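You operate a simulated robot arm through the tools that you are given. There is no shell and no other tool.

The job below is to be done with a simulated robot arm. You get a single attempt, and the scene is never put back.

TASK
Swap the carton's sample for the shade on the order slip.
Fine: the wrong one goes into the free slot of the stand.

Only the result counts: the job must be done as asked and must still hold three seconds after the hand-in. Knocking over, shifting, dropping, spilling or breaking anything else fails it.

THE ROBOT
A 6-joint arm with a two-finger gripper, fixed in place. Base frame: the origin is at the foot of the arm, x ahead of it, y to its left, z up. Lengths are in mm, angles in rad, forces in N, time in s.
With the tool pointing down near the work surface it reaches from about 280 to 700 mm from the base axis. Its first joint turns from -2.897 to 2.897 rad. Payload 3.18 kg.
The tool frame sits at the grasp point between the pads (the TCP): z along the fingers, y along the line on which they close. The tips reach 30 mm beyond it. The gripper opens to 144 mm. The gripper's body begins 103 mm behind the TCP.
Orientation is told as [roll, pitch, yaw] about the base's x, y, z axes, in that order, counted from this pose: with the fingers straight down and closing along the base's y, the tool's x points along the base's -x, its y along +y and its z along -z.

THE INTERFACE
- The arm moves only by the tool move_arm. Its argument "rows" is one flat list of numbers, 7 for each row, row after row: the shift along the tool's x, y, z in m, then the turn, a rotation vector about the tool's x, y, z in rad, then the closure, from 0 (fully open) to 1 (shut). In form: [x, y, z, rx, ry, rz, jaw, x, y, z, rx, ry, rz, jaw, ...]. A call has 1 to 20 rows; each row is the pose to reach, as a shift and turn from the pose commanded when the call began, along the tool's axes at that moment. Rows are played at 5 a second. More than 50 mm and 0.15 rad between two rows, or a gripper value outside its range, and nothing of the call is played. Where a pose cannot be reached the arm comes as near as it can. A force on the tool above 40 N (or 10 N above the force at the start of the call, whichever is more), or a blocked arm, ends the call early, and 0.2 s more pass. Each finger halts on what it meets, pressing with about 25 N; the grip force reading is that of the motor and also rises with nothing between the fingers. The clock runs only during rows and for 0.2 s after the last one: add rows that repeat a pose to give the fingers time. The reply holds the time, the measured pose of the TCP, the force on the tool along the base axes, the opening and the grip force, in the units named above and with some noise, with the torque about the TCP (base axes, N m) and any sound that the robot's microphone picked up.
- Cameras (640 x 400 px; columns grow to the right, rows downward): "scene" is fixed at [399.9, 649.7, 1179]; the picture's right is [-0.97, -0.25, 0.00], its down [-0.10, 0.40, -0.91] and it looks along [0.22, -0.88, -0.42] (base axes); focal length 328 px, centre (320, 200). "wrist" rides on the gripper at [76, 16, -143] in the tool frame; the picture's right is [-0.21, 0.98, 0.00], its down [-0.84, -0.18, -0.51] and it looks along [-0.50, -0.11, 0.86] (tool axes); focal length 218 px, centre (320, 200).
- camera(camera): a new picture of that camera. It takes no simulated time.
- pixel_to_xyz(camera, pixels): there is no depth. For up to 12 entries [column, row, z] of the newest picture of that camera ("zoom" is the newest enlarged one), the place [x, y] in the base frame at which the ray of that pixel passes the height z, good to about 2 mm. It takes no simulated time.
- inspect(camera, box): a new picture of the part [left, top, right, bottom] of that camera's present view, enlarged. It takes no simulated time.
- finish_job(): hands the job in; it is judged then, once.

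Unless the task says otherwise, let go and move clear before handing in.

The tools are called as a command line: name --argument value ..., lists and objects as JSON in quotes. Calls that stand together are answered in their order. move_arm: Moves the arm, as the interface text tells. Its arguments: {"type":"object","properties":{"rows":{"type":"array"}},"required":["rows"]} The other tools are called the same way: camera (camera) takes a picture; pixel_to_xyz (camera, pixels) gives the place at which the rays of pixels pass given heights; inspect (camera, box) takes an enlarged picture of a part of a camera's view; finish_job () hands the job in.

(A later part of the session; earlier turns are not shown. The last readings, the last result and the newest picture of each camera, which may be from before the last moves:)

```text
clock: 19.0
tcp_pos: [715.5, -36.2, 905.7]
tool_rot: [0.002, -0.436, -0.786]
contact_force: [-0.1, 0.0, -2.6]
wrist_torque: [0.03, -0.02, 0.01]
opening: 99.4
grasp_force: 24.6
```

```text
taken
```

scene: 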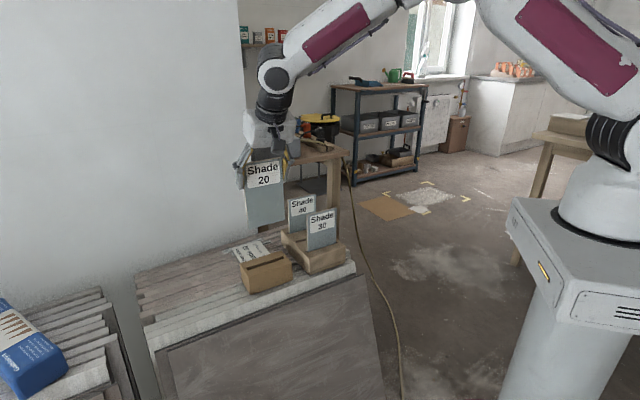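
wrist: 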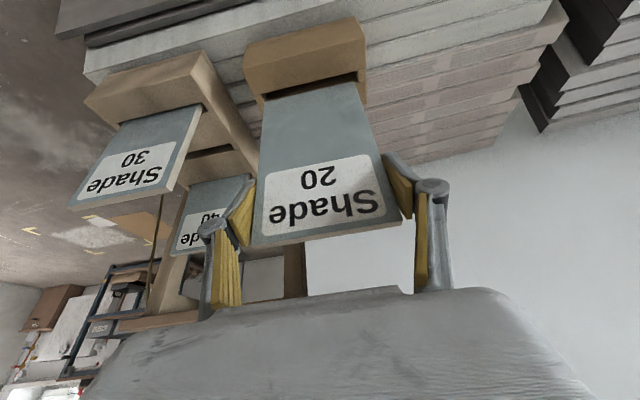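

The plate is now at a safe height, with its bottom at about 774. I'll carry it over to above the free slot (84 mm back, 175 mm along -w) at the same height.

move_arm --rows '[-0.0109, -0.0251, 0.0051, 0, 0, 0, 0.36, -0.0217, -0.0501, 0.0101, 0, 0, 0, 0.36, -0.0326, -0.0752, 0.0152, 0, 0, 0, 0.36, -0.0435, -0.1003, 0.0203, 0, 0, 0, 0.36, -0.0544, -0.1254, 0.0254, 0, 0, 0, 0.36, -0.0652, -0.1504, 0.0304, 0, 0, 0, 0.36, -0.0761, -0.1755, 0.0355, 0, 0, 0, 0.36, -0.0761, -0.1755, 0.0355, 0, 0, 0, 0.36, -0.0761, -0.1755, 0.0355, 0, 0, 0, 0.36]'

inspect --camera "scene" --box '[250, 150, 360, 290]'

camera --camera "wrist"

```text
clock: 21.0
tcp_pos: [649.4, -222.9, 904.5]
tool_rot: [0.002, -0.437, -0.786]
contact_force: [-0.1, 0.3, -1.9]
wrist_torque: [0.01, -0.03, -0.03]
opening: 99.5
grasp_force: 25.1
```

```text
2.86 times, centred on (305, 220) of scene
```

zoom: 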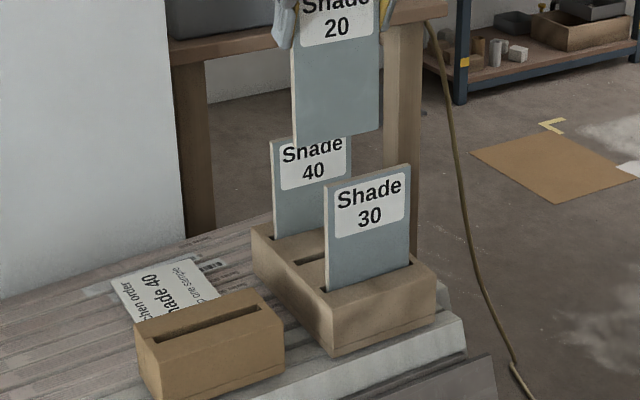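

```text
taken
```

wrist: 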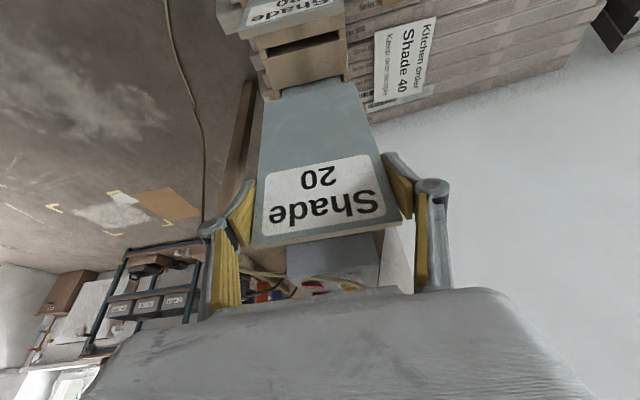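

The plate hangs above the stand between plates 30 and 40. I'll lower it 60 mm, staying above the stand top, and check the alignment with the slot in both views.

move_arm --rows '[0.0064, 0, 0.0136, 0, 0, 0, 0.36, 0.0127, 0, 0.0272, 0, 0, 0, 0.36, 0.0191, 0, 0.0408, 0, 0, 0, 0.36, 0.0254, 0, 0.0544, 0, 0, 0, 0.36, 0.0254, 0, 0.0544, 0, 0, 0, 0.36]'

inspect --camera "scene" --box '[270, 170, 360, 270]'

inspect --camera "wrist" --box '[220, 0, 420, 125]'

```text
clock: 22.2
tcp_pos: [649.3, -220.9, 847.1]
tool_rot: [0.001, -0.435, -0.786]
contact_force: [-0.3, 0.2, -3.2]
wrist_torque: [-0.03, 0.01, 0.0]
opening: 99.7
grasp_force: 24.9
```

```text
4.00 times, centred on (315, 220) of scene
```

zoom: 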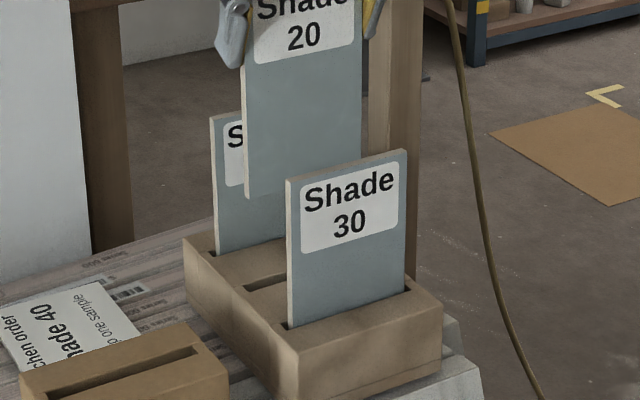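

```text
3.20 times, centred on (320, 62) of wrist
```

zoom: 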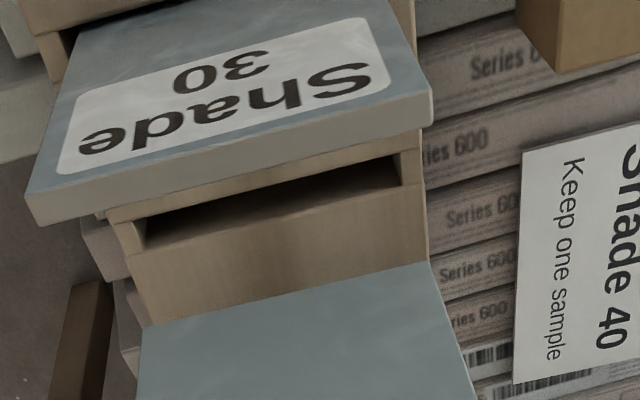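

pixel_to_xyz --camera "wrist" --pixels '[[261.6, 68.9, 634], [265.6, 77.6, 634], [344.1, 48.25, 634], [345.6, 57.9, 634], [264.7, 101.7, 714], [354.4, 81.4, 714]]'

inspect --camera "wrist" --box '[250, 30, 370, 110]'

```text
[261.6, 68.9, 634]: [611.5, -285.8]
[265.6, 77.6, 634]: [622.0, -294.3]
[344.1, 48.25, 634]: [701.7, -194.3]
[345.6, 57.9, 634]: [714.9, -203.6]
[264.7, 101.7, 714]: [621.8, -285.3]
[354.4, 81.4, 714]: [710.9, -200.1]
```

```text
5.00 times, centred on (310, 70) of wrist
```

zoom: 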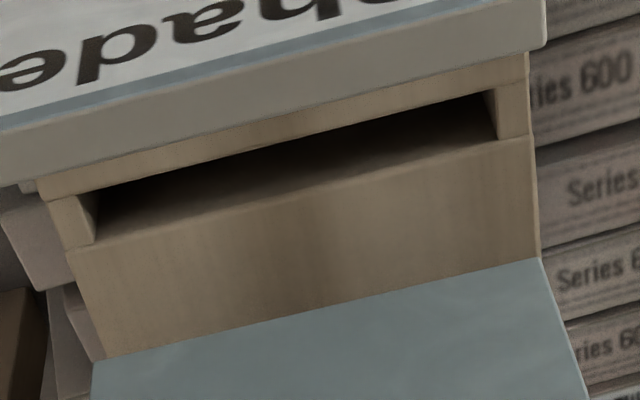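

camera --camera "wrist"

pixel_to_xyz --camera "wrist" --pixels '[[262.2, 68.6, 634], [265.2, 78.8, 634], [344.0, 47.8, 634], [345.6, 57.6, 634], [264.4, 102.2, 714], [354.2, 81.6, 714], [320.4, 191.7, 847]]'

```text
taken
```

wrist: 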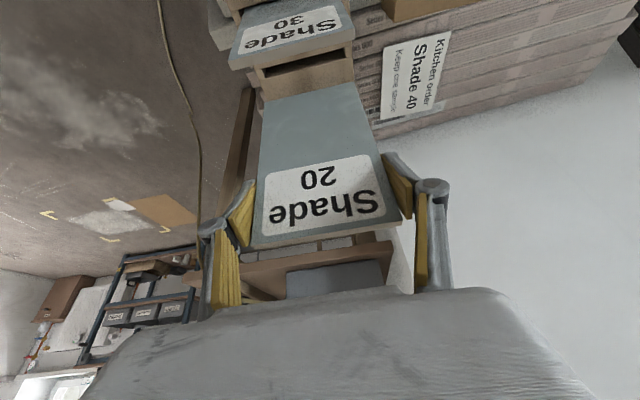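

```text
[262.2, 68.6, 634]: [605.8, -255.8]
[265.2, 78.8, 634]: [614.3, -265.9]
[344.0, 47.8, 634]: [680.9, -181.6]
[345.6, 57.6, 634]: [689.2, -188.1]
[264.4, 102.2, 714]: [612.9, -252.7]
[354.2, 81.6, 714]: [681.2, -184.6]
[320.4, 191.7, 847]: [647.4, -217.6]
```

With a fresh wrist picture, the slot is centred at n≈-615.4, w≈300.3 and the plate's lower edge at n≈-615.6, w≈302.9. I'll shift 2 mm along -w and lower 68 mm so the plate's edge is just above the slot.

move_arm --rows '[0.0058, -0.0005, 0.0123, 0, 0, 0, 0.36, 0.0115, -0.001, 0.0247, 0, 0, 0, 0.36, 0.0172, -0.0015, 0.037, 0, 0, 0, 0.36, 0.023, -0.002, 0.0493, 0, 0, 0, 0.36, 0.0287, -0.002, 0.0616, 0, 0, 0, 0.36, 0.0287, -0.002, 0.0616, 0, 0, 0, 0.36]'

camera --camera "wrist"

inspect --camera "wrist" --box '[240, 50, 380, 130]'

inspect --camera "scene" --box '[280, 200, 350, 260]'

```text
clock: 23.6
tcp_pos: [649.8, -221.5, 776.4]
tool_rot: [0.001, -0.436, -0.785]
contact_force: [-1.2, -0.6, -2.6]
wrist_torque: [-0.02, -0.03, 0.0]
opening: 99.6
grasp_force: 24.2
```

```text
taken
```

wrist: 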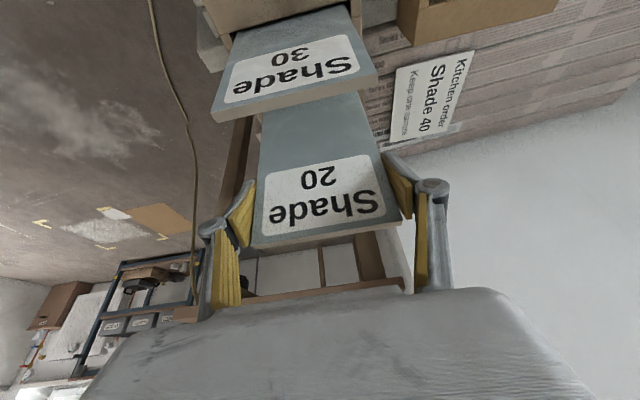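

```text
4.57 times, centred on (310, 90) of wrist
```

zoom: 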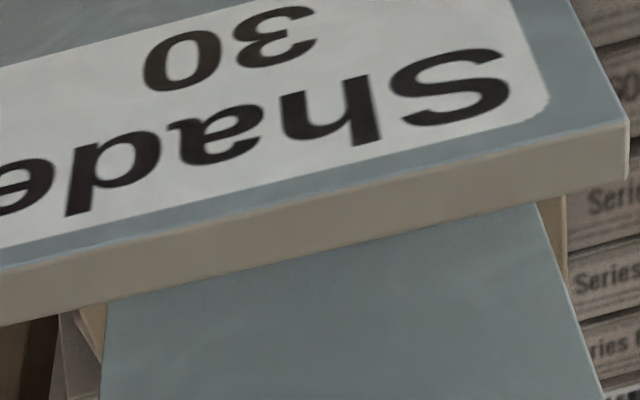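

```text
6.67 times, centred on (315, 230) of scene
```

zoom: 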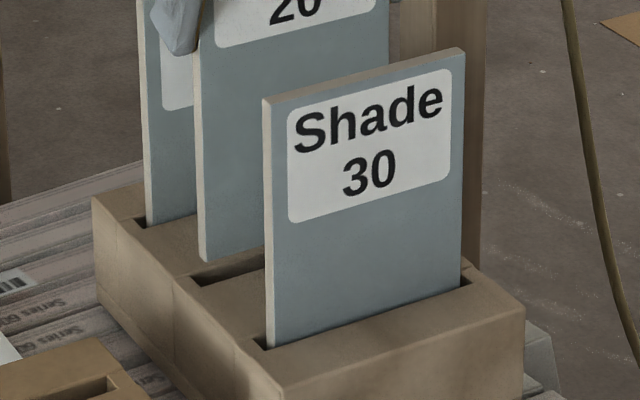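

pixel_to_xyz --camera "scene" --pixels '[[298.06, 239.3, 646], [296.86, 238.7, 646], [295.5, 241.4, 634], [297.5, 243.0, 634], [298.06, 239.3, 648], [298.06, 239.3, 644]]'

inspect --camera "scene" --box '[285, 228, 317, 252]'

```text
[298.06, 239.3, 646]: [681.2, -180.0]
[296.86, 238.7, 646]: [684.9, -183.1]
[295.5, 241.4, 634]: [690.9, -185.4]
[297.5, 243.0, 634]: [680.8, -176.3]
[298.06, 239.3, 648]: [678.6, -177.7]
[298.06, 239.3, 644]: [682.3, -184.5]
```

```text
16.00 times, centred on (301, 240) of scene
```

zoom: 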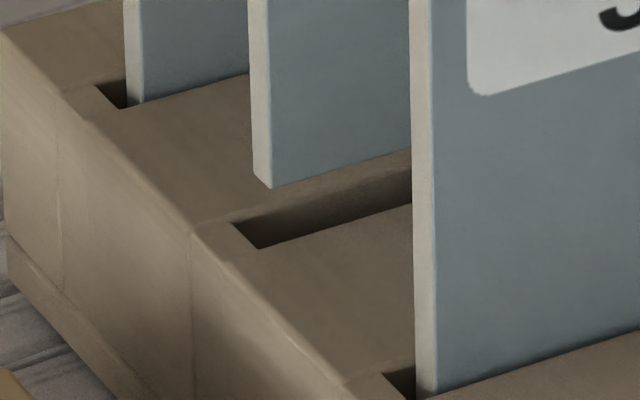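

The 16x scene view shows the plate's corner at (254–272,178–187) hovering above the slot end at (233–259,224–249). I'll lower 9 mm so the remaining gap is small and alignment can be judged directly.

move_arm --rows '[0.0019, 0, 0.0041, 0, 0, 0, 0.36, 0.0038, 0, 0.0082, 0, 0, 0, 0.36, 0.0038, 0, 0.0082, 0, 0, 0, 0.36]'

inspect --camera "scene" --box '[285, 228, 317, 252]'

inspect --camera "scene" --box '[290, 232, 310, 248]'

```text
clock: 24.4
tcp_pos: [649.6, -220.6, 767.8]
tool_rot: [0.003, -0.437, -0.784]
contact_force: [0.3, 0.4, -2.8]
wrist_torque: [-0.02, 0.0, 0.01]
opening: 99.7
grasp_force: 24.5
```

```text
16.00 times, centred on (301, 240) of scene
```

zoom: 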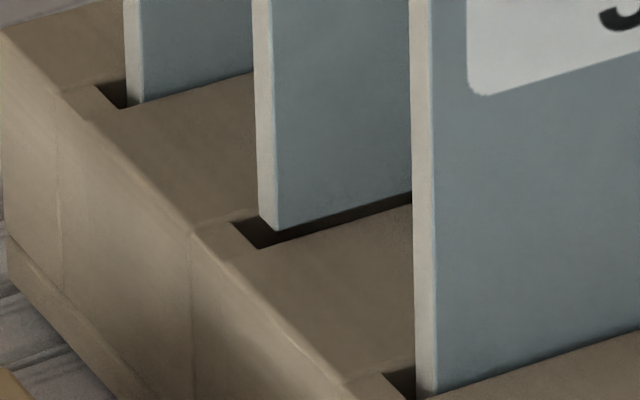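

```text
16.00 times, centred on (300, 240) of scene
```

zoom: 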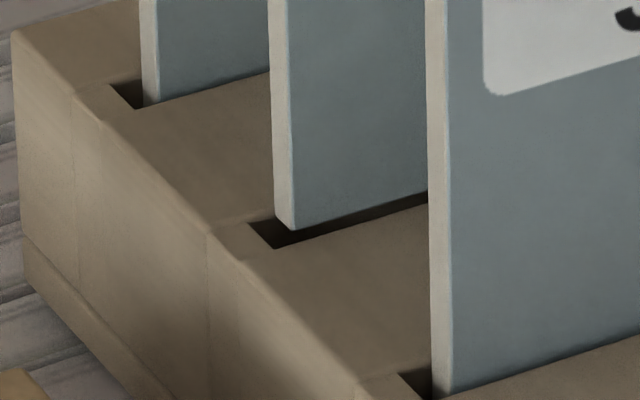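

The plate's lower corner at (277,230) now appears within the slot's outline (233–259,224–249), but I need the remaining gap more accurately. I'll compare plate 20's visible height with the seated plate 30.

inspect --camera "scene" --box '[284, 188, 344, 226]'

inspect --camera "scene" --box '[284, 222, 344, 260]'

```text
10.53 times, centred on (314, 207) of scene
```

zoom: 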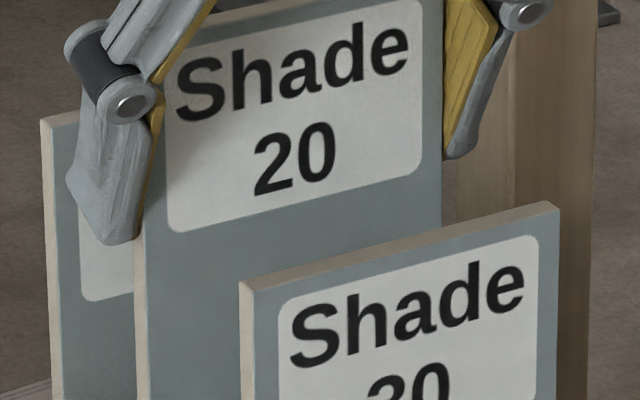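

```text
10.53 times, centred on (314, 241) of scene
```

zoom: 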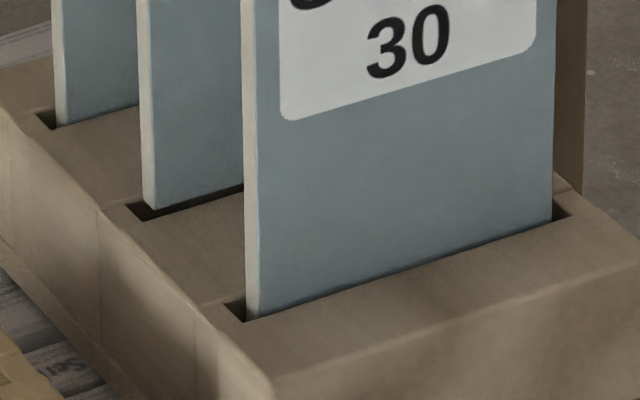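

The estimates put the plate's lower edge about 3 mm above the slot and slightly toward the front rim. I'll shift 1.5 mm back (-n), lower 2 mm in small steps, and look closely again.

move_arm --rows '[-0.0014, 0, 0.0006, 0, 0, 0, 0.36, -0.0009, 0, 0.0015, 0, 0, 0, 0.36, -0.0005, 0, 0.0024, 0, 0, 0, 0.36, -0.0005, 0, 0.0024, 0, 0, 0, 0.36]'

inspect --camera "scene" --box '[290, 232, 306, 244]'

inspect --camera "scene" --box '[238, 252, 290, 284]'

```text
clock: 25.4
tcp_pos: [649.4, -223.0, 765.6]
tool_rot: [0.002, -0.437, -0.785]
contact_force: [0.0, -0.2, -3.0]
wrist_torque: [0.0, 0.01, 0.03]
opening: 99.8
grasp_force: 25.2
```

```text
16.00 times, centred on (298, 238) of scene
```

zoom: 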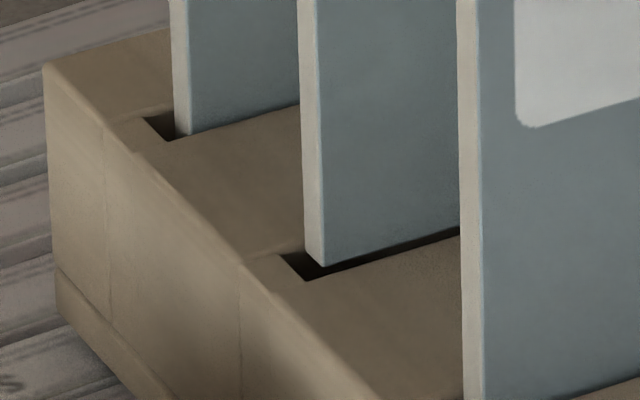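

```text
12.31 times, centred on (264, 268) of scene
```

zoom: 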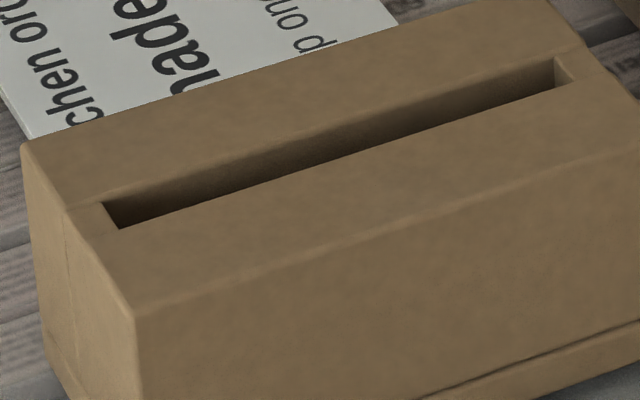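

The plate's lower corners at (305,255) and (323,267) lie between the slot's back rim (≈249) and front rim (≈276). I'll nudge 0.7 mm further back and lower 2 mm, watching the force.

move_arm --rows '[-0.0006, 0, 0.0003, 0, 0, 0, 0.36, -0.0002, 0, 0.0012, 0, 0, 0, 0.36, 0.0002, 0, 0.0021, 0, 0, 0, 0.36, 0.0002, 0, 0.0021, 0, 0, 0, 0.36]'

inspect --camera "scene" --box '[290, 232, 306, 244]'

```text
clock: 26.4
tcp_pos: [650.6, -223.6, 762.6]
tool_rot: [0.001, -0.437, -0.785]
contact_force: [-0.9, 0.5, -2.9]
wrist_torque: [-0.02, 0.0, -0.01]
opening: 99.4
grasp_force: 24.9
```

```text
16.00 times, centred on (298, 238) of scene
```

zoom: 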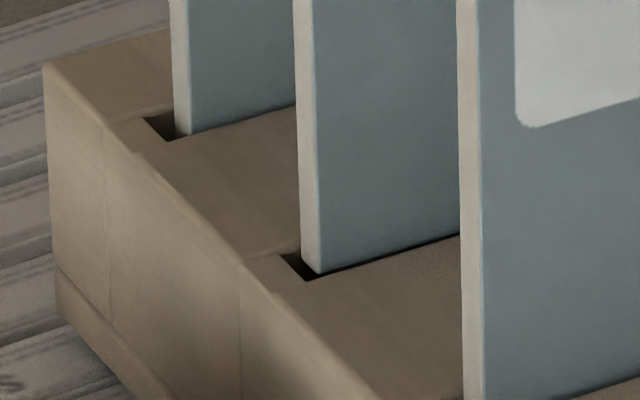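

The force is still only the plate's weight, and the lower edge at (319,273) is about to pass the front rim line. I'll lower another 2 mm.

move_arm --rows '[0.0004, 0, 0.0009, 0, 0, 0, 0.36, 0.0008, 0, 0.0018, 0, 0, 0, 0.36, 0.0008, 0, 0.0018, 0, 0, 0, 0.36]'

inspect --camera "scene" --box '[290, 232, 306, 244]'

```text
clock: 27.2
tcp_pos: [650.3, -222.7, 761.4]
tool_rot: [0.001, -0.435, -0.784]
contact_force: [-0.6, -0.7, -3.0]
wrist_torque: [0.0, 0.04, 0.01]
opening: 99.5
grasp_force: 25.5
```

```text
16.00 times, centred on (298, 238) of scene
```

zoom: 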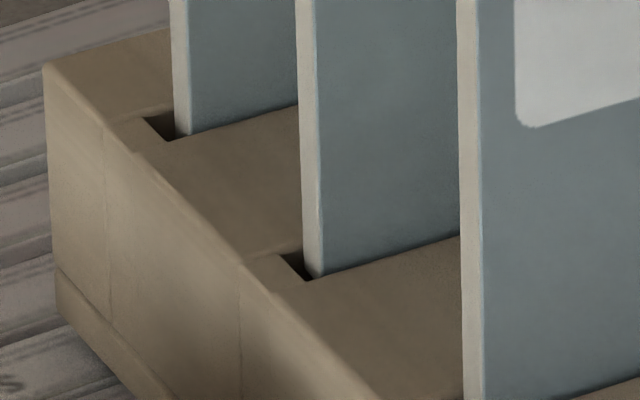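

The plate's lower edge is now hidden behind the front rim, just like the seated plate 40, and there is no contact force. I'll continue down 12 mm and check.

move_arm --rows '[0.0013, 0, 0.0027, 0, 0, 0, 0.36, 0.0025, 0, 0.0054, 0, 0, 0, 0.36, 0.0038, 0, 0.0082, 0, 0, 0, 0.36, 0.0051, 0, 0.0109, 0, 0, 0, 0.36, 0.0051, 0, 0.0109, 0, 0, 0, 0.36]'

inspect --camera "scene" --box '[280, 200, 350, 260]'

```text
clock: 28.4
tcp_pos: [650.8, -223.4, 750.1]
tool_rot: [0.002, -0.437, -0.786]
contact_force: [0.8, -0.9, -3.6]
wrist_torque: [-0.01, -0.02, 0.0]
opening: 99.5
grasp_force: 25.4
```

```text
6.67 times, centred on (315, 230) of scene
```

zoom: 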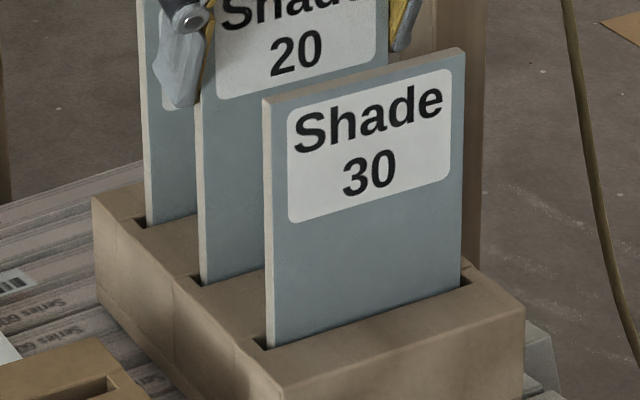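

The insertion is smooth with no contact force. I'll lower another 25 mm.

move_arm --rows '[0.0021, 0, 0.0045, 0, 0, 0, 0.36, 0.0042, 0, 0.0091, 0, 0, 0, 0.36, 0.0063, 0, 0.0136, 0, 0, 0, 0.36, 0.0085, 0, 0.0181, 0, 0, 0, 0.36, 0.0106, 0, 0.0227, 0, 0, 0, 0.36, 0.0106, 0, 0.0227, 0, 0, 0, 0.36]'

inspect --camera "scene" --box '[280, 190, 350, 260]'

camera --camera "wrist"

```text
clock: 29.8
tcp_pos: [651.3, -223.4, 725.6]
tool_rot: [0.002, -0.436, -0.786]
contact_force: [0.6, 0.7, -3.4]
wrist_torque: [0.0, 0.03, -0.03]
opening: 99.6
grasp_force: 24.6
```

```text
5.71 times, centred on (315, 225) of scene
```

zoom: 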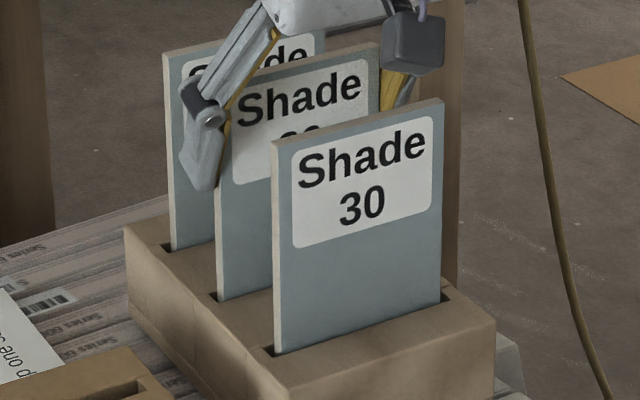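

```text
taken
```

wrist: 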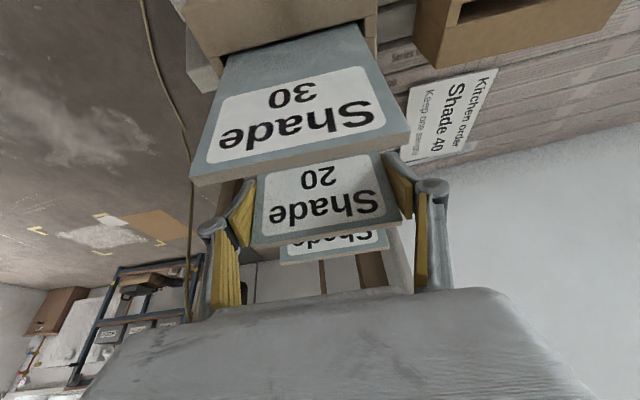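

Ten millimetres remain, and the wrist camera body clears plate 30. I'll lower 8 mm, then finish in small steps until I feel the slot floor.

move_arm --rows '[0.0008, 0, 0.0018, 0, 0, 0, 0.36, 0.0017, 0, 0.0036, 0, 0, 0, 0.36, 0.0025, 0, 0.0054, 0, 0, 0, 0.36, 0.0034, 0, 0.0073, 0, 0, 0, 0.36, 0.0034, 0, 0.0073, 0, 0, 0, 0.36]'

```text
clock: 31.0
tcp_pos: [651.1, -223.2, 717.9]
tool_rot: [0.001, -0.434, -0.786]
contact_force: [0.6, -0.1, -3.0]
wrist_torque: [0.0, 0.06, 0.0]
opening: 99.6
grasp_force: 25.0
```

move_arm --rows '[0.0004, 0, 0.0009, 0, 0, 0, 0.36, 0.0006, 0, 0.0014, 0, 0, 0, 0.36, 0.0006, 0, 0.0014, 0, 0, 0, 0.36]'

inspect --camera "scene" --box '[280, 190, 350, 260]'

```text
clock: 31.8
tcp_pos: [650.8, -223.4, 717.6]
tool_rot: [0.001, -0.438, -0.785]
contact_force: [-4.1, -1.0, 13.0]
wrist_torque: [0.05, 0.46, 0.04]
opening: 99.6
grasp_force: 25.3
```

```text
5.71 times, centred on (315, 225) of scene
```

zoom: 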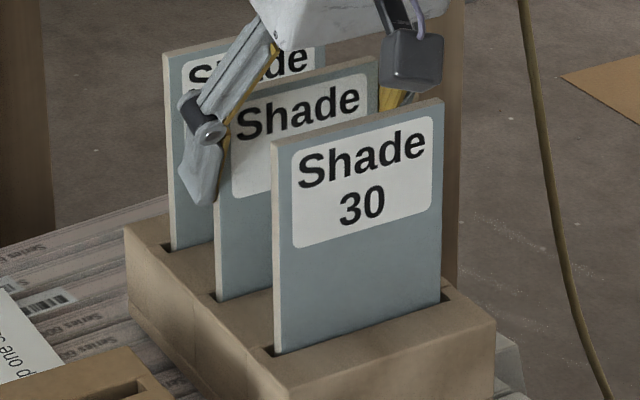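

Contact with the slot floor shows at +13 N, at the same height at which the plate was picked up. I'll relieve about 0.8 mm and open the fingers gently to 112 mm.

move_arm --rows '[-0.0003, 0, -0.0007, 0, 0, 0, 0.36, -0.0003, 0, -0.0007, 0, 0, 0, 0.36, -0.0003, 0, -0.0007, 0, 0, 0, 0.3, -0.0003, 0, -0.0007, 0, 0, 0, 0.28, -0.0003, 0, -0.0007, 0, 0, 0, 0.25, -0.0003, 0, -0.0007, 0, 0, 0, 0.22, -0.0003, 0, -0.0007, 0, 0, 0, 0.22]'

inspect --camera "scene" --box '[280, 190, 350, 260]'

camera --camera "wrist"

```text
clock: 33.4
tcp_pos: [649.9, -224.1, 718.2]
tool_rot: [0.002, -0.436, -0.785]
contact_force: [-0.2, -0.3, -0.2]
wrist_torque: [0.0, -0.02, -0.02]
opening: 112.2
grasp_force: 0.1
```

```text
5.71 times, centred on (315, 225) of scene
```

zoom: 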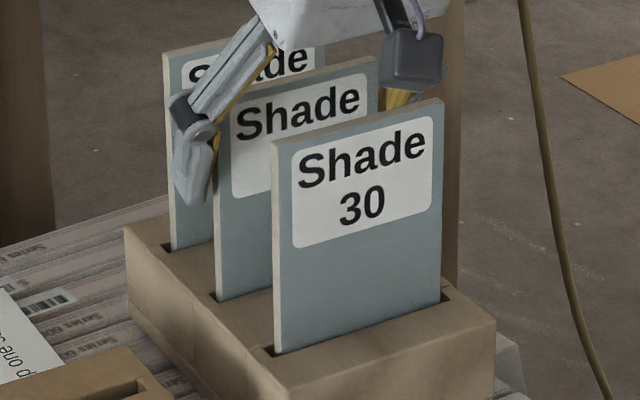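

```text
taken
```

wrist: 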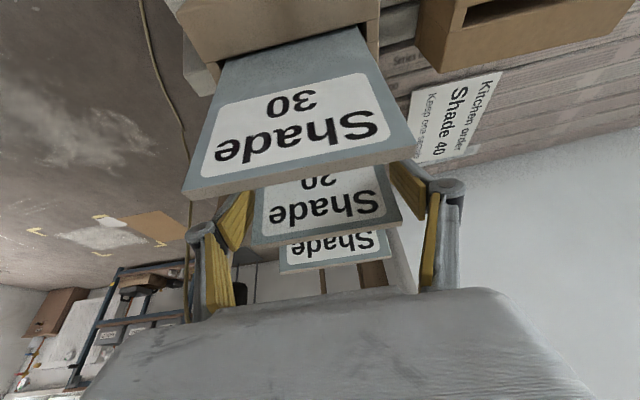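

Shade 20 now stands free in the middle slot with the fingers open at 112 mm. I'll retract straight up 90 mm.

move_arm --rows '[-0.0042, 0, -0.0091, 0, 0, 0, 0.22, -0.0127, 0, -0.0272, 0, 0, 0, 0.22, -0.0211, 0, -0.0453, 0, 0, 0, 0.22, -0.0296, 0, -0.0634, 0, 0, 0, 0.22, -0.038, 0, -0.0816, 0, 0, 0, 0.22, -0.038, 0, -0.0816, 0, 0, 0, 0.1, -0.038, 0, -0.0816, 0, 0, 0, 0.1]'

inspect --camera "scene" --box '[270, 170, 350, 260]'

camera --camera "wrist"

```text
clock: 35.0
tcp_pos: [649.5, -222.0, 803.9]
tool_rot: [0.001, -0.436, -0.787]
contact_force: [-0.7, 0.5, -0.2]
wrist_torque: [0.01, -0.01, -0.01]
opening: 129.6
grasp_force: 0.0
```

```text
4.44 times, centred on (310, 215) of scene
```

zoom: 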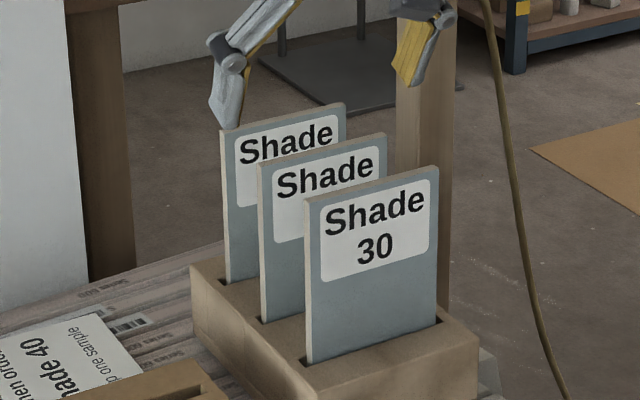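

```text
taken
```

wrist: 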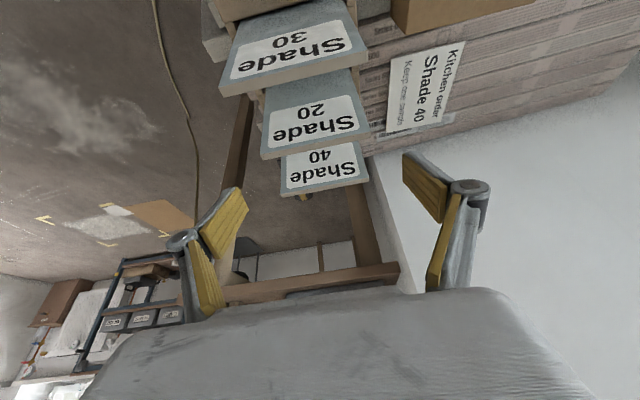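

Shade 20 is upright and level with plate 30 in the middle slot. Now I'll move 61 mm further back, above Shade 40, at the same height.

move_arm --rows '[-0.0139, 0, 0.0065, 0, 0, 0, 0.0, -0.0279, 0, 0.013, 0, 0, 0, 0.0, -0.0418, 0, 0.0195, 0, 0, 0, 0.0, -0.0557, 0, 0.026, 0, 0, 0, 0.0, -0.0557, 0, 0.026, 0, 0, 0, 0.0]'

camera --camera "wrist"

inspect --camera "wrist" --box '[230, 80, 390, 180]'

```text
clock: 36.2
tcp_pos: [694.9, -267.1, 804.9]
tool_rot: [0.002, -0.436, -0.786]
contact_force: [0.3, -0.2, 0.4]
wrist_torque: [-0.03, 0.04, 0.0]
opening: 144.0
grasp_force: 0.0
```

```text
taken
```

wrist: 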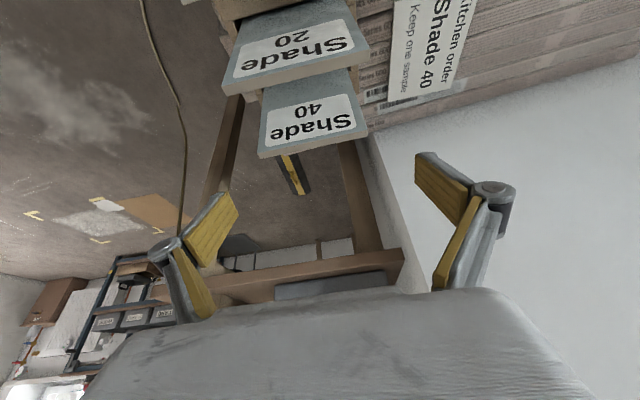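

```text
4.00 times, centred on (310, 130) of wrist
```

zoom: 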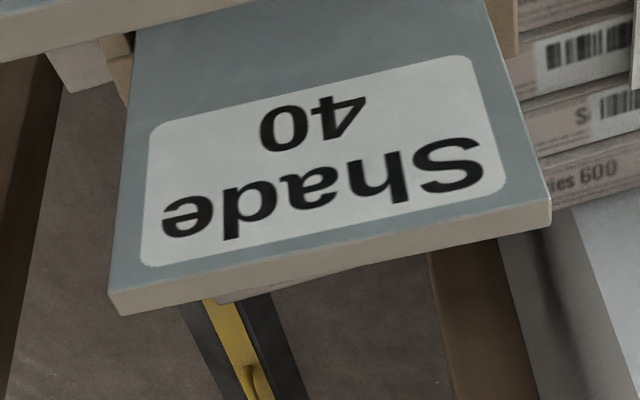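

pixel_to_xyz --camera "wrist" --pixels '[[258.2, 156.6, 750], [258.2, 156.6, 750], [258.2, 156.6, 750], [258.2, 156.6, 750], [367.75, 133.3, 750], [367.75, 133.3, 750], [367.75, 133.3, 750], [367.75, 133.3, 750], [320.4, 191.7, 806], [320.4, 191.7, 806], [320.4, 191.7, 806], [320.4, 191.7, 806]]'

move_arm --rows '[0, 0, 0, 0, 0, 0, 0]'

```text
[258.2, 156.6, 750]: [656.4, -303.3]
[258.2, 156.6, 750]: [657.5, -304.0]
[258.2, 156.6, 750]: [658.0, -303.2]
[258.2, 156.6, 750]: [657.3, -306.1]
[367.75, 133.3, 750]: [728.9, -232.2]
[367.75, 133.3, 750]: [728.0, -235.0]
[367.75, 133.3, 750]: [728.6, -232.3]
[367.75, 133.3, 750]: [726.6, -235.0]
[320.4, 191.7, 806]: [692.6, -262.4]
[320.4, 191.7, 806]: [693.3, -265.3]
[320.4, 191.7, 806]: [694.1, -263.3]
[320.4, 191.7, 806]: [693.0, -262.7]
```

```text
clock: 36.6
tcp_pos: [694.0, -265.7, 805.1]
tool_rot: [0.0, -0.435, -0.785]
contact_force: [0.2, 0.8, 0.4]
wrist_torque: [-0.03, 0.04, 0.01]
opening: 143.9
grasp_force: 0.0
```

Averaged rays put Shade 40's top centre about 3 mm toward -w and 1–2 mm behind the TCP, with a width of 99.9 mm as expected. I'll correct that while descending 56 mm, then check again.

move_arm --rows '[0.0056, -0.0008, 0.0129, 0, 0, 0, 0, 0.0112, -0.0015, 0.0257, 0, 0, 0, 0, 0.0167, -0.0023, 0.0386, 0, 0, 0, 0, 0.0223, -0.003, 0.0514, 0, 0, 0, 0, 0.0223, -0.003, 0.0514, 0, 0, 0, 0]'

camera --camera "wrist"

inspect --camera "wrist" --box '[220, 100, 430, 231]'

inspect --camera "scene" --box '[270, 170, 350, 260]'

```text
clock: 37.8
tcp_pos: [693.0, -271.2, 750.4]
tool_rot: [0.002, -0.437, -0.785]
contact_force: [0.0, 0.2, 0.5]
wrist_torque: [0.01, -0.03, 0.0]
opening: 143.9
grasp_force: 0.1
```

```text
taken
```

wrist: 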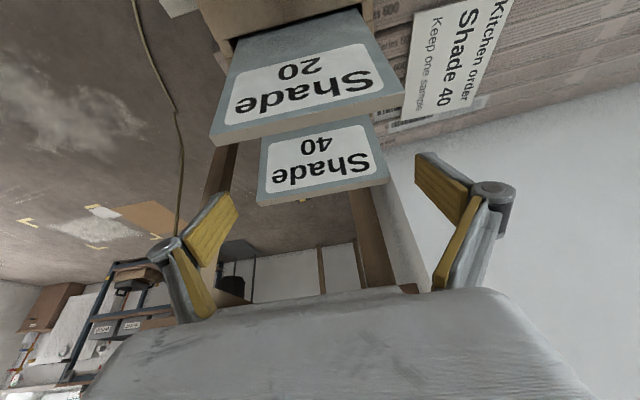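

```text
3.05 times, centred on (325, 166) of wrist
```

zoom: 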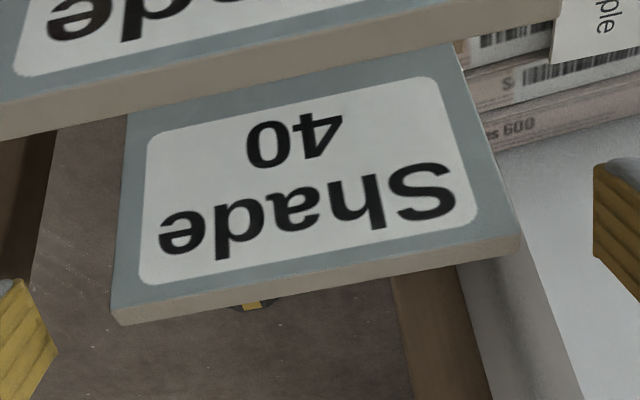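

```text
4.44 times, centred on (310, 215) of scene
```

zoom: 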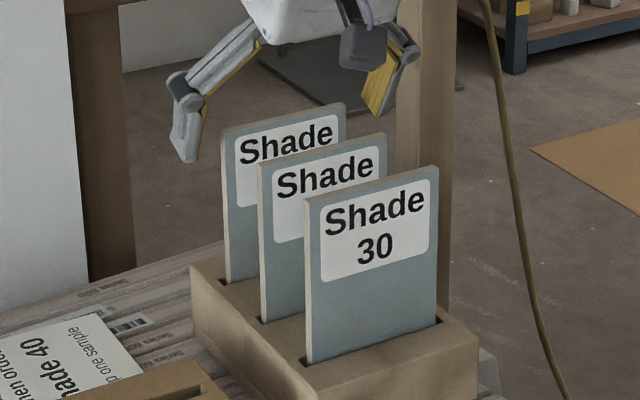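

pixel_to_xyz --camera "wrist" --pixels '[[257.7, 204.5, 750], [257.7, 204.5, 750], [257.7, 204.5, 750], [257.7, 204.5, 750], [390.5, 180.2, 750], [390.5, 180.2, 750], [390.5, 180.2, 750], [390.5, 180.2, 750], [320.4, 191.7, 750], [320.4, 191.7, 750], [320.4, 191.7, 750], [320.4, 191.7, 750]]'

inspect --camera "wrist" --box '[240, 160, 400, 230]'

```text
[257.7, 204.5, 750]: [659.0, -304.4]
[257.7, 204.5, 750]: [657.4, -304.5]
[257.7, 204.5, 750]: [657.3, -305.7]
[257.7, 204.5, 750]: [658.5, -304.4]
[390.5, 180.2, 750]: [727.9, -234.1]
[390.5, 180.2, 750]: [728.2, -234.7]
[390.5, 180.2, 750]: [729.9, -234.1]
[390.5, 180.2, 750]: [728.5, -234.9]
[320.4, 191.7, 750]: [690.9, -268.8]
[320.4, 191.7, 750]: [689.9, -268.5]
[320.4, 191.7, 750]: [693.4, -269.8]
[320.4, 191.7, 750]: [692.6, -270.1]
```

```text
4.00 times, centred on (320, 195) of wrist
```

zoom: 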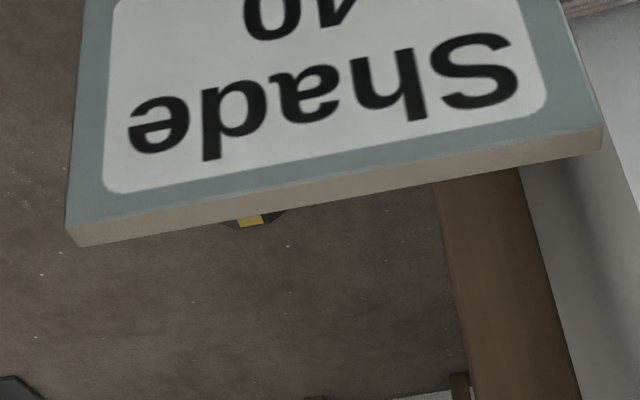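

Averaged rays put Shade 40's centre about 1.2 mm toward +w of the TCP. I'll correct that, descend 35 mm to grip height, and pre-close to 110 mm.

move_arm --rows '[0.0036, 0.0003, 0.008, 0, 0, 0, 0, 0.0072, 0.0006, 0.016, 0, 0, 0, 0, 0.0107, 0.0009, 0.0239, 0, 0, 0, 0, 0.0143, 0.0012, 0.0319, 0, 0, 0, 0, 0.0143, 0.0012, 0.0319, 0, 0, 0, 0.1, 0.0143, 0.0012, 0.0319, 0, 0, 0, 0.236, 0.0143, 0.0012, 0.0319, 0, 0, 0, 0.236]'

camera --camera "wrist"

inspect --camera "wrist" --box '[190, 130, 450, 290]'

inspect --camera "scene" --box '[270, 170, 350, 260]'

```text
clock: 39.4
tcp_pos: [694.7, -269.9, 715.2]
tool_rot: [0.001, -0.435, -0.786]
contact_force: [-0.1, 0.1, -1.3]
wrist_torque: [-0.01, 0.02, 0.01]
opening: 110.0
grasp_force: 0.0
```

```text
taken
```

wrist: 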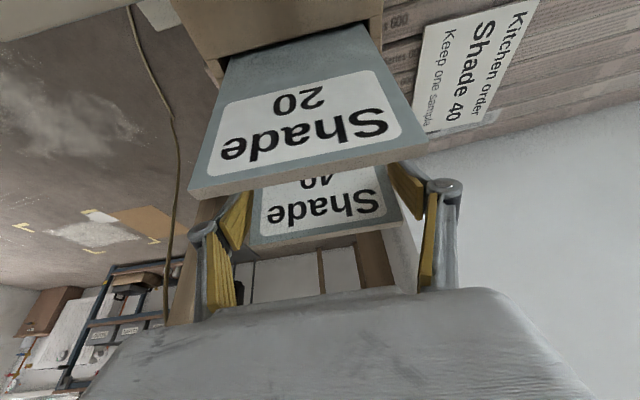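

```text
2.46 times, centred on (320, 210) of wrist
```

zoom: 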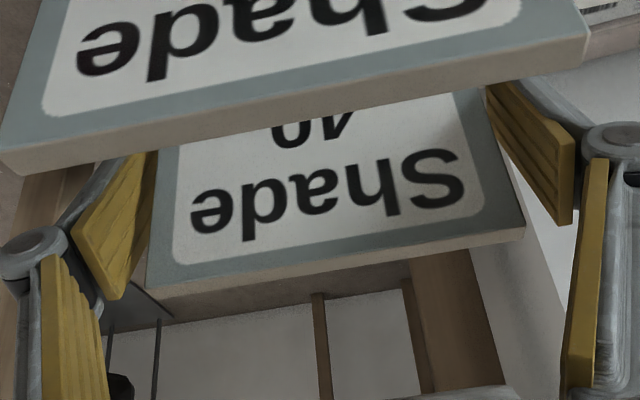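

```text
4.44 times, centred on (310, 215) of scene
```

zoom: 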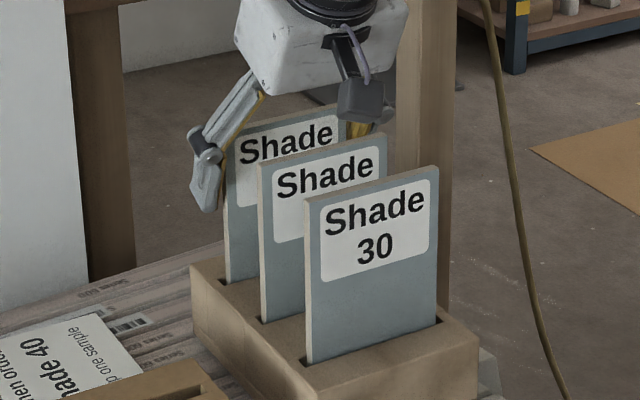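

The fingers straddle Shade 40 just as they did Shade 20, with even gaps and no contact. I'll close gently.

move_arm --rows '[0, 0, 0, 0, 0, 0, 0.26, 0, 0, 0, 0, 0, 0, 0.28, 0, 0, 0, 0, 0, 0, 0.3, 0, 0, 0, 0, 0, 0, 0.32, 0, 0, 0, 0, 0, 0, 0.34, 0, 0, 0, 0, 0, 0, 0.36, 0, 0, 0, 0, 0, 0, 0.36]'

inspect --camera "wrist" --box '[190, 130, 450, 290]'

inspect --camera "scene" --box '[270, 170, 350, 260]'

```text
clock: 41.0
tcp_pos: [693.8, -269.8, 715.8]
tool_rot: [0.002, -0.437, -0.785]
contact_force: [-1.0, 0.1, 1.4]
wrist_torque: [0.0, 0.24, -0.03]
opening: 99.5
grasp_force: 24.8
```

```text
2.46 times, centred on (320, 210) of wrist
```

zoom: 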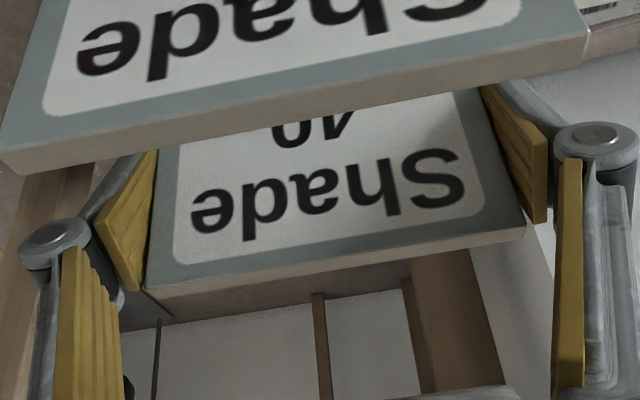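

```text
4.44 times, centred on (310, 215) of scene
```

zoom: 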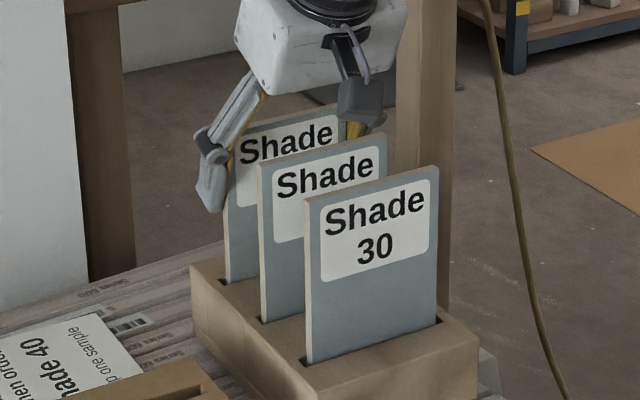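

Shade 40 is gripped (99.5 mm, 25 N) and nothing else moved. I'll lift it 30 mm straight up and check.

move_arm --rows '[-0.0021, 0, -0.0045, 0, 0, 0, 0.36, -0.0042, 0, -0.0091, 0, 0, 0, 0.36, -0.0074, 0, -0.0159, 0, 0, 0, 0.36, -0.0106, 0, -0.0227, 0, 0, 0, 0.36, -0.0127, 0, -0.0272, 0, 0, 0, 0.36, -0.0127, 0, -0.0272, 0, 0, 0, 0.36]'

inspect --camera "scene" --box '[270, 170, 350, 260]'

```text
clock: 42.4
tcp_pos: [694.3, -270.0, 745.6]
tool_rot: [0.001, -0.435, -0.786]
contact_force: [0.1, 0.1, -2.1]
wrist_torque: [0.03, 0.0, -0.02]
opening: 99.8
grasp_force: 25.1
```

```text
4.44 times, centred on (310, 215) of scene
```

zoom: 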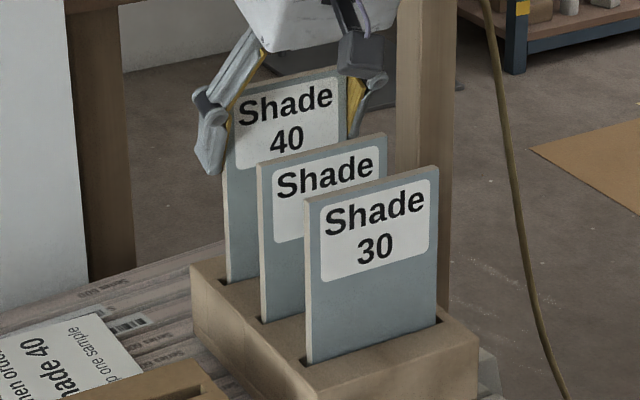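

Shade 40 rises cleanly with the stand and the others still. I'll lift a further 160 mm so it clears the other plates.

move_arm --rows '[-0.0113, 0, -0.0242, 0, 0, 0, 0.36, -0.0225, 0, -0.0483, 0, 0, 0, 0.36, -0.0338, 0, -0.0725, 0, 0, 0, 0.36, -0.0451, 0, -0.0967, 0, 0, 0, 0.36, -0.0563, 0, -0.1208, 0, 0, 0, 0.36, -0.0676, 0, -0.145, 0, 0, 0, 0.36, -0.0676, 0, -0.145, 0, 0, 0, 0.36]'

camera --camera "scene"

```text
clock: 44.0
tcp_pos: [694.7, -270.9, 904.8]
tool_rot: [0.001, -0.437, -0.785]
contact_force: [-0.3, 0.5, -2.5]
wrist_torque: [0.0, 0.0, 0.02]
opening: 99.5
grasp_force: 25.1
```

```text
taken
```

scene: 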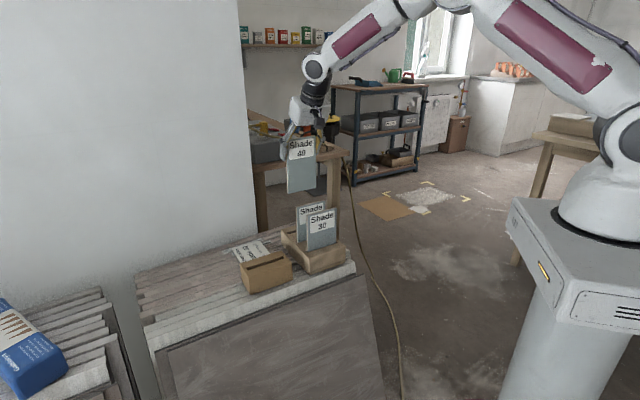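

The stand still holds 20 and 30 upright, and Shade 40 is clear above them. I'll carry it across toward the carton at this height, staying slightly inward as before.

move_arm --rows '[0.0193, 0.0258, -0.009, 0, 0, 0, 0.36, 0.0385, 0.0515, -0.0179, 0, 0, 0, 0.36, 0.0578, 0.0773, -0.0269, 0, 0, 0, 0.36, 0.077, 0.103, -0.0359, 0, 0, 0, 0.36, 0.0963, 0.1288, -0.0449, 0, 0, 0, 0.36, 0.1155, 0.1545, -0.0538, 0, 0, 0, 0.36, 0.1348, 0.1803, -0.0628, 0, 0, 0, 0.36, 0.1348, 0.1803, -0.0628, 0, 0, 0, 0.36, 0.1348, 0.1803, -0.0628, 0, 0, 0, 0.36]'

camera --camera "scene"

```text
clock: 46.0
tcp_pos: [713.7, -35.5, 906.3]
tool_rot: [0.003, -0.437, -0.787]
contact_force: [-0.4, 0.0, -3.3]
wrist_torque: [-0.02, 0.01, -0.01]
opening: 99.6
grasp_force: 25.1
```

```text
taken
```

scene: 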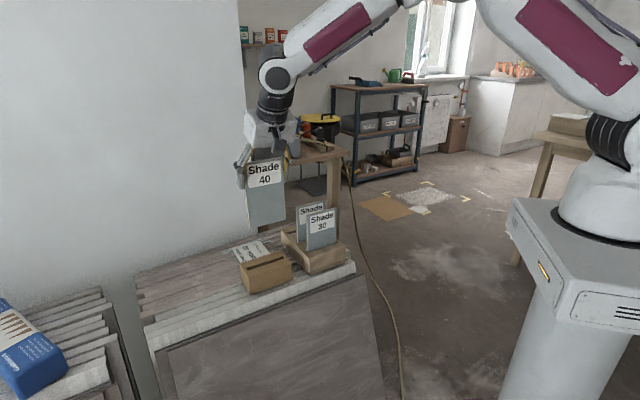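

Shade 40 is now above the carton area. I'll lower 120 mm while moving 30 mm back, so its lower edge ends about 20 mm above the carton top.

move_arm --rows '[0.0039, 0, 0.0203, 0, 0, 0, 0.36, 0.0078, 0, 0.0405, 0, 0, 0, 0.36, 0.0118, 0, 0.0608, 0, 0, 0, 0.36, 0.0157, 0, 0.081, 0, 0, 0, 0.36, 0.0196, 0, 0.1013, 0, 0, 0, 0.36, 0.0235, 0, 0.1215, 0, 0, 0, 0.36, 0.0235, 0, 0.1215, 0, 0, 0, 0.36]'

inspect --camera "scene" --box '[236, 238, 286, 288]'

camera --camera "wrist"

inspect --camera "wrist" --box '[250, 60, 380, 120]'

```text
clock: 47.6
tcp_pos: [737.8, -57.8, 785.3]
tool_rot: [0.003, -0.436, -0.784]
contact_force: [-0.4, -0.2, -2.6]
wrist_torque: [0.0, -0.04, 0.03]
opening: 99.5
grasp_force: 24.8
```

```text
8.00 times, centred on (261, 263) of scene
```

zoom: 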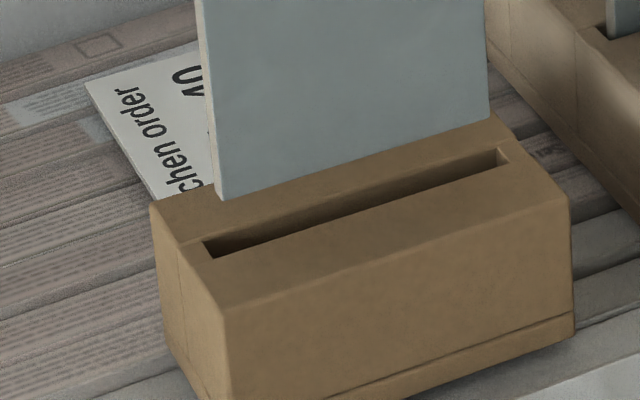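

```text
taken
```

wrist: 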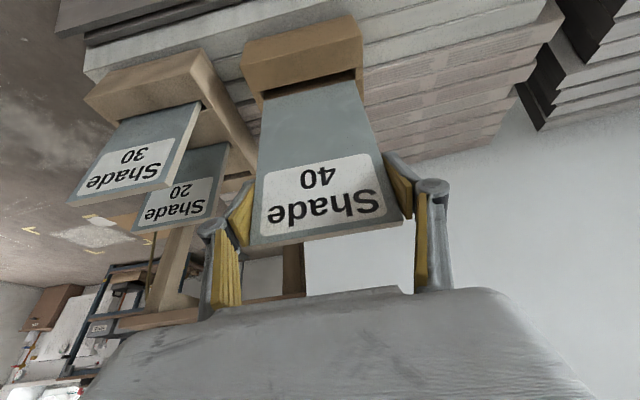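

```text
4.92 times, centred on (315, 90) of wrist
```

zoom: 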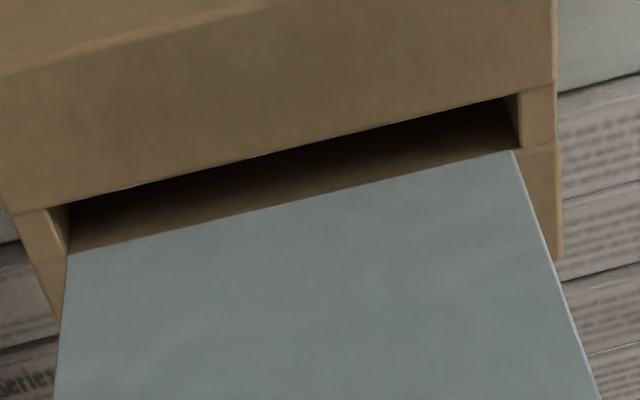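

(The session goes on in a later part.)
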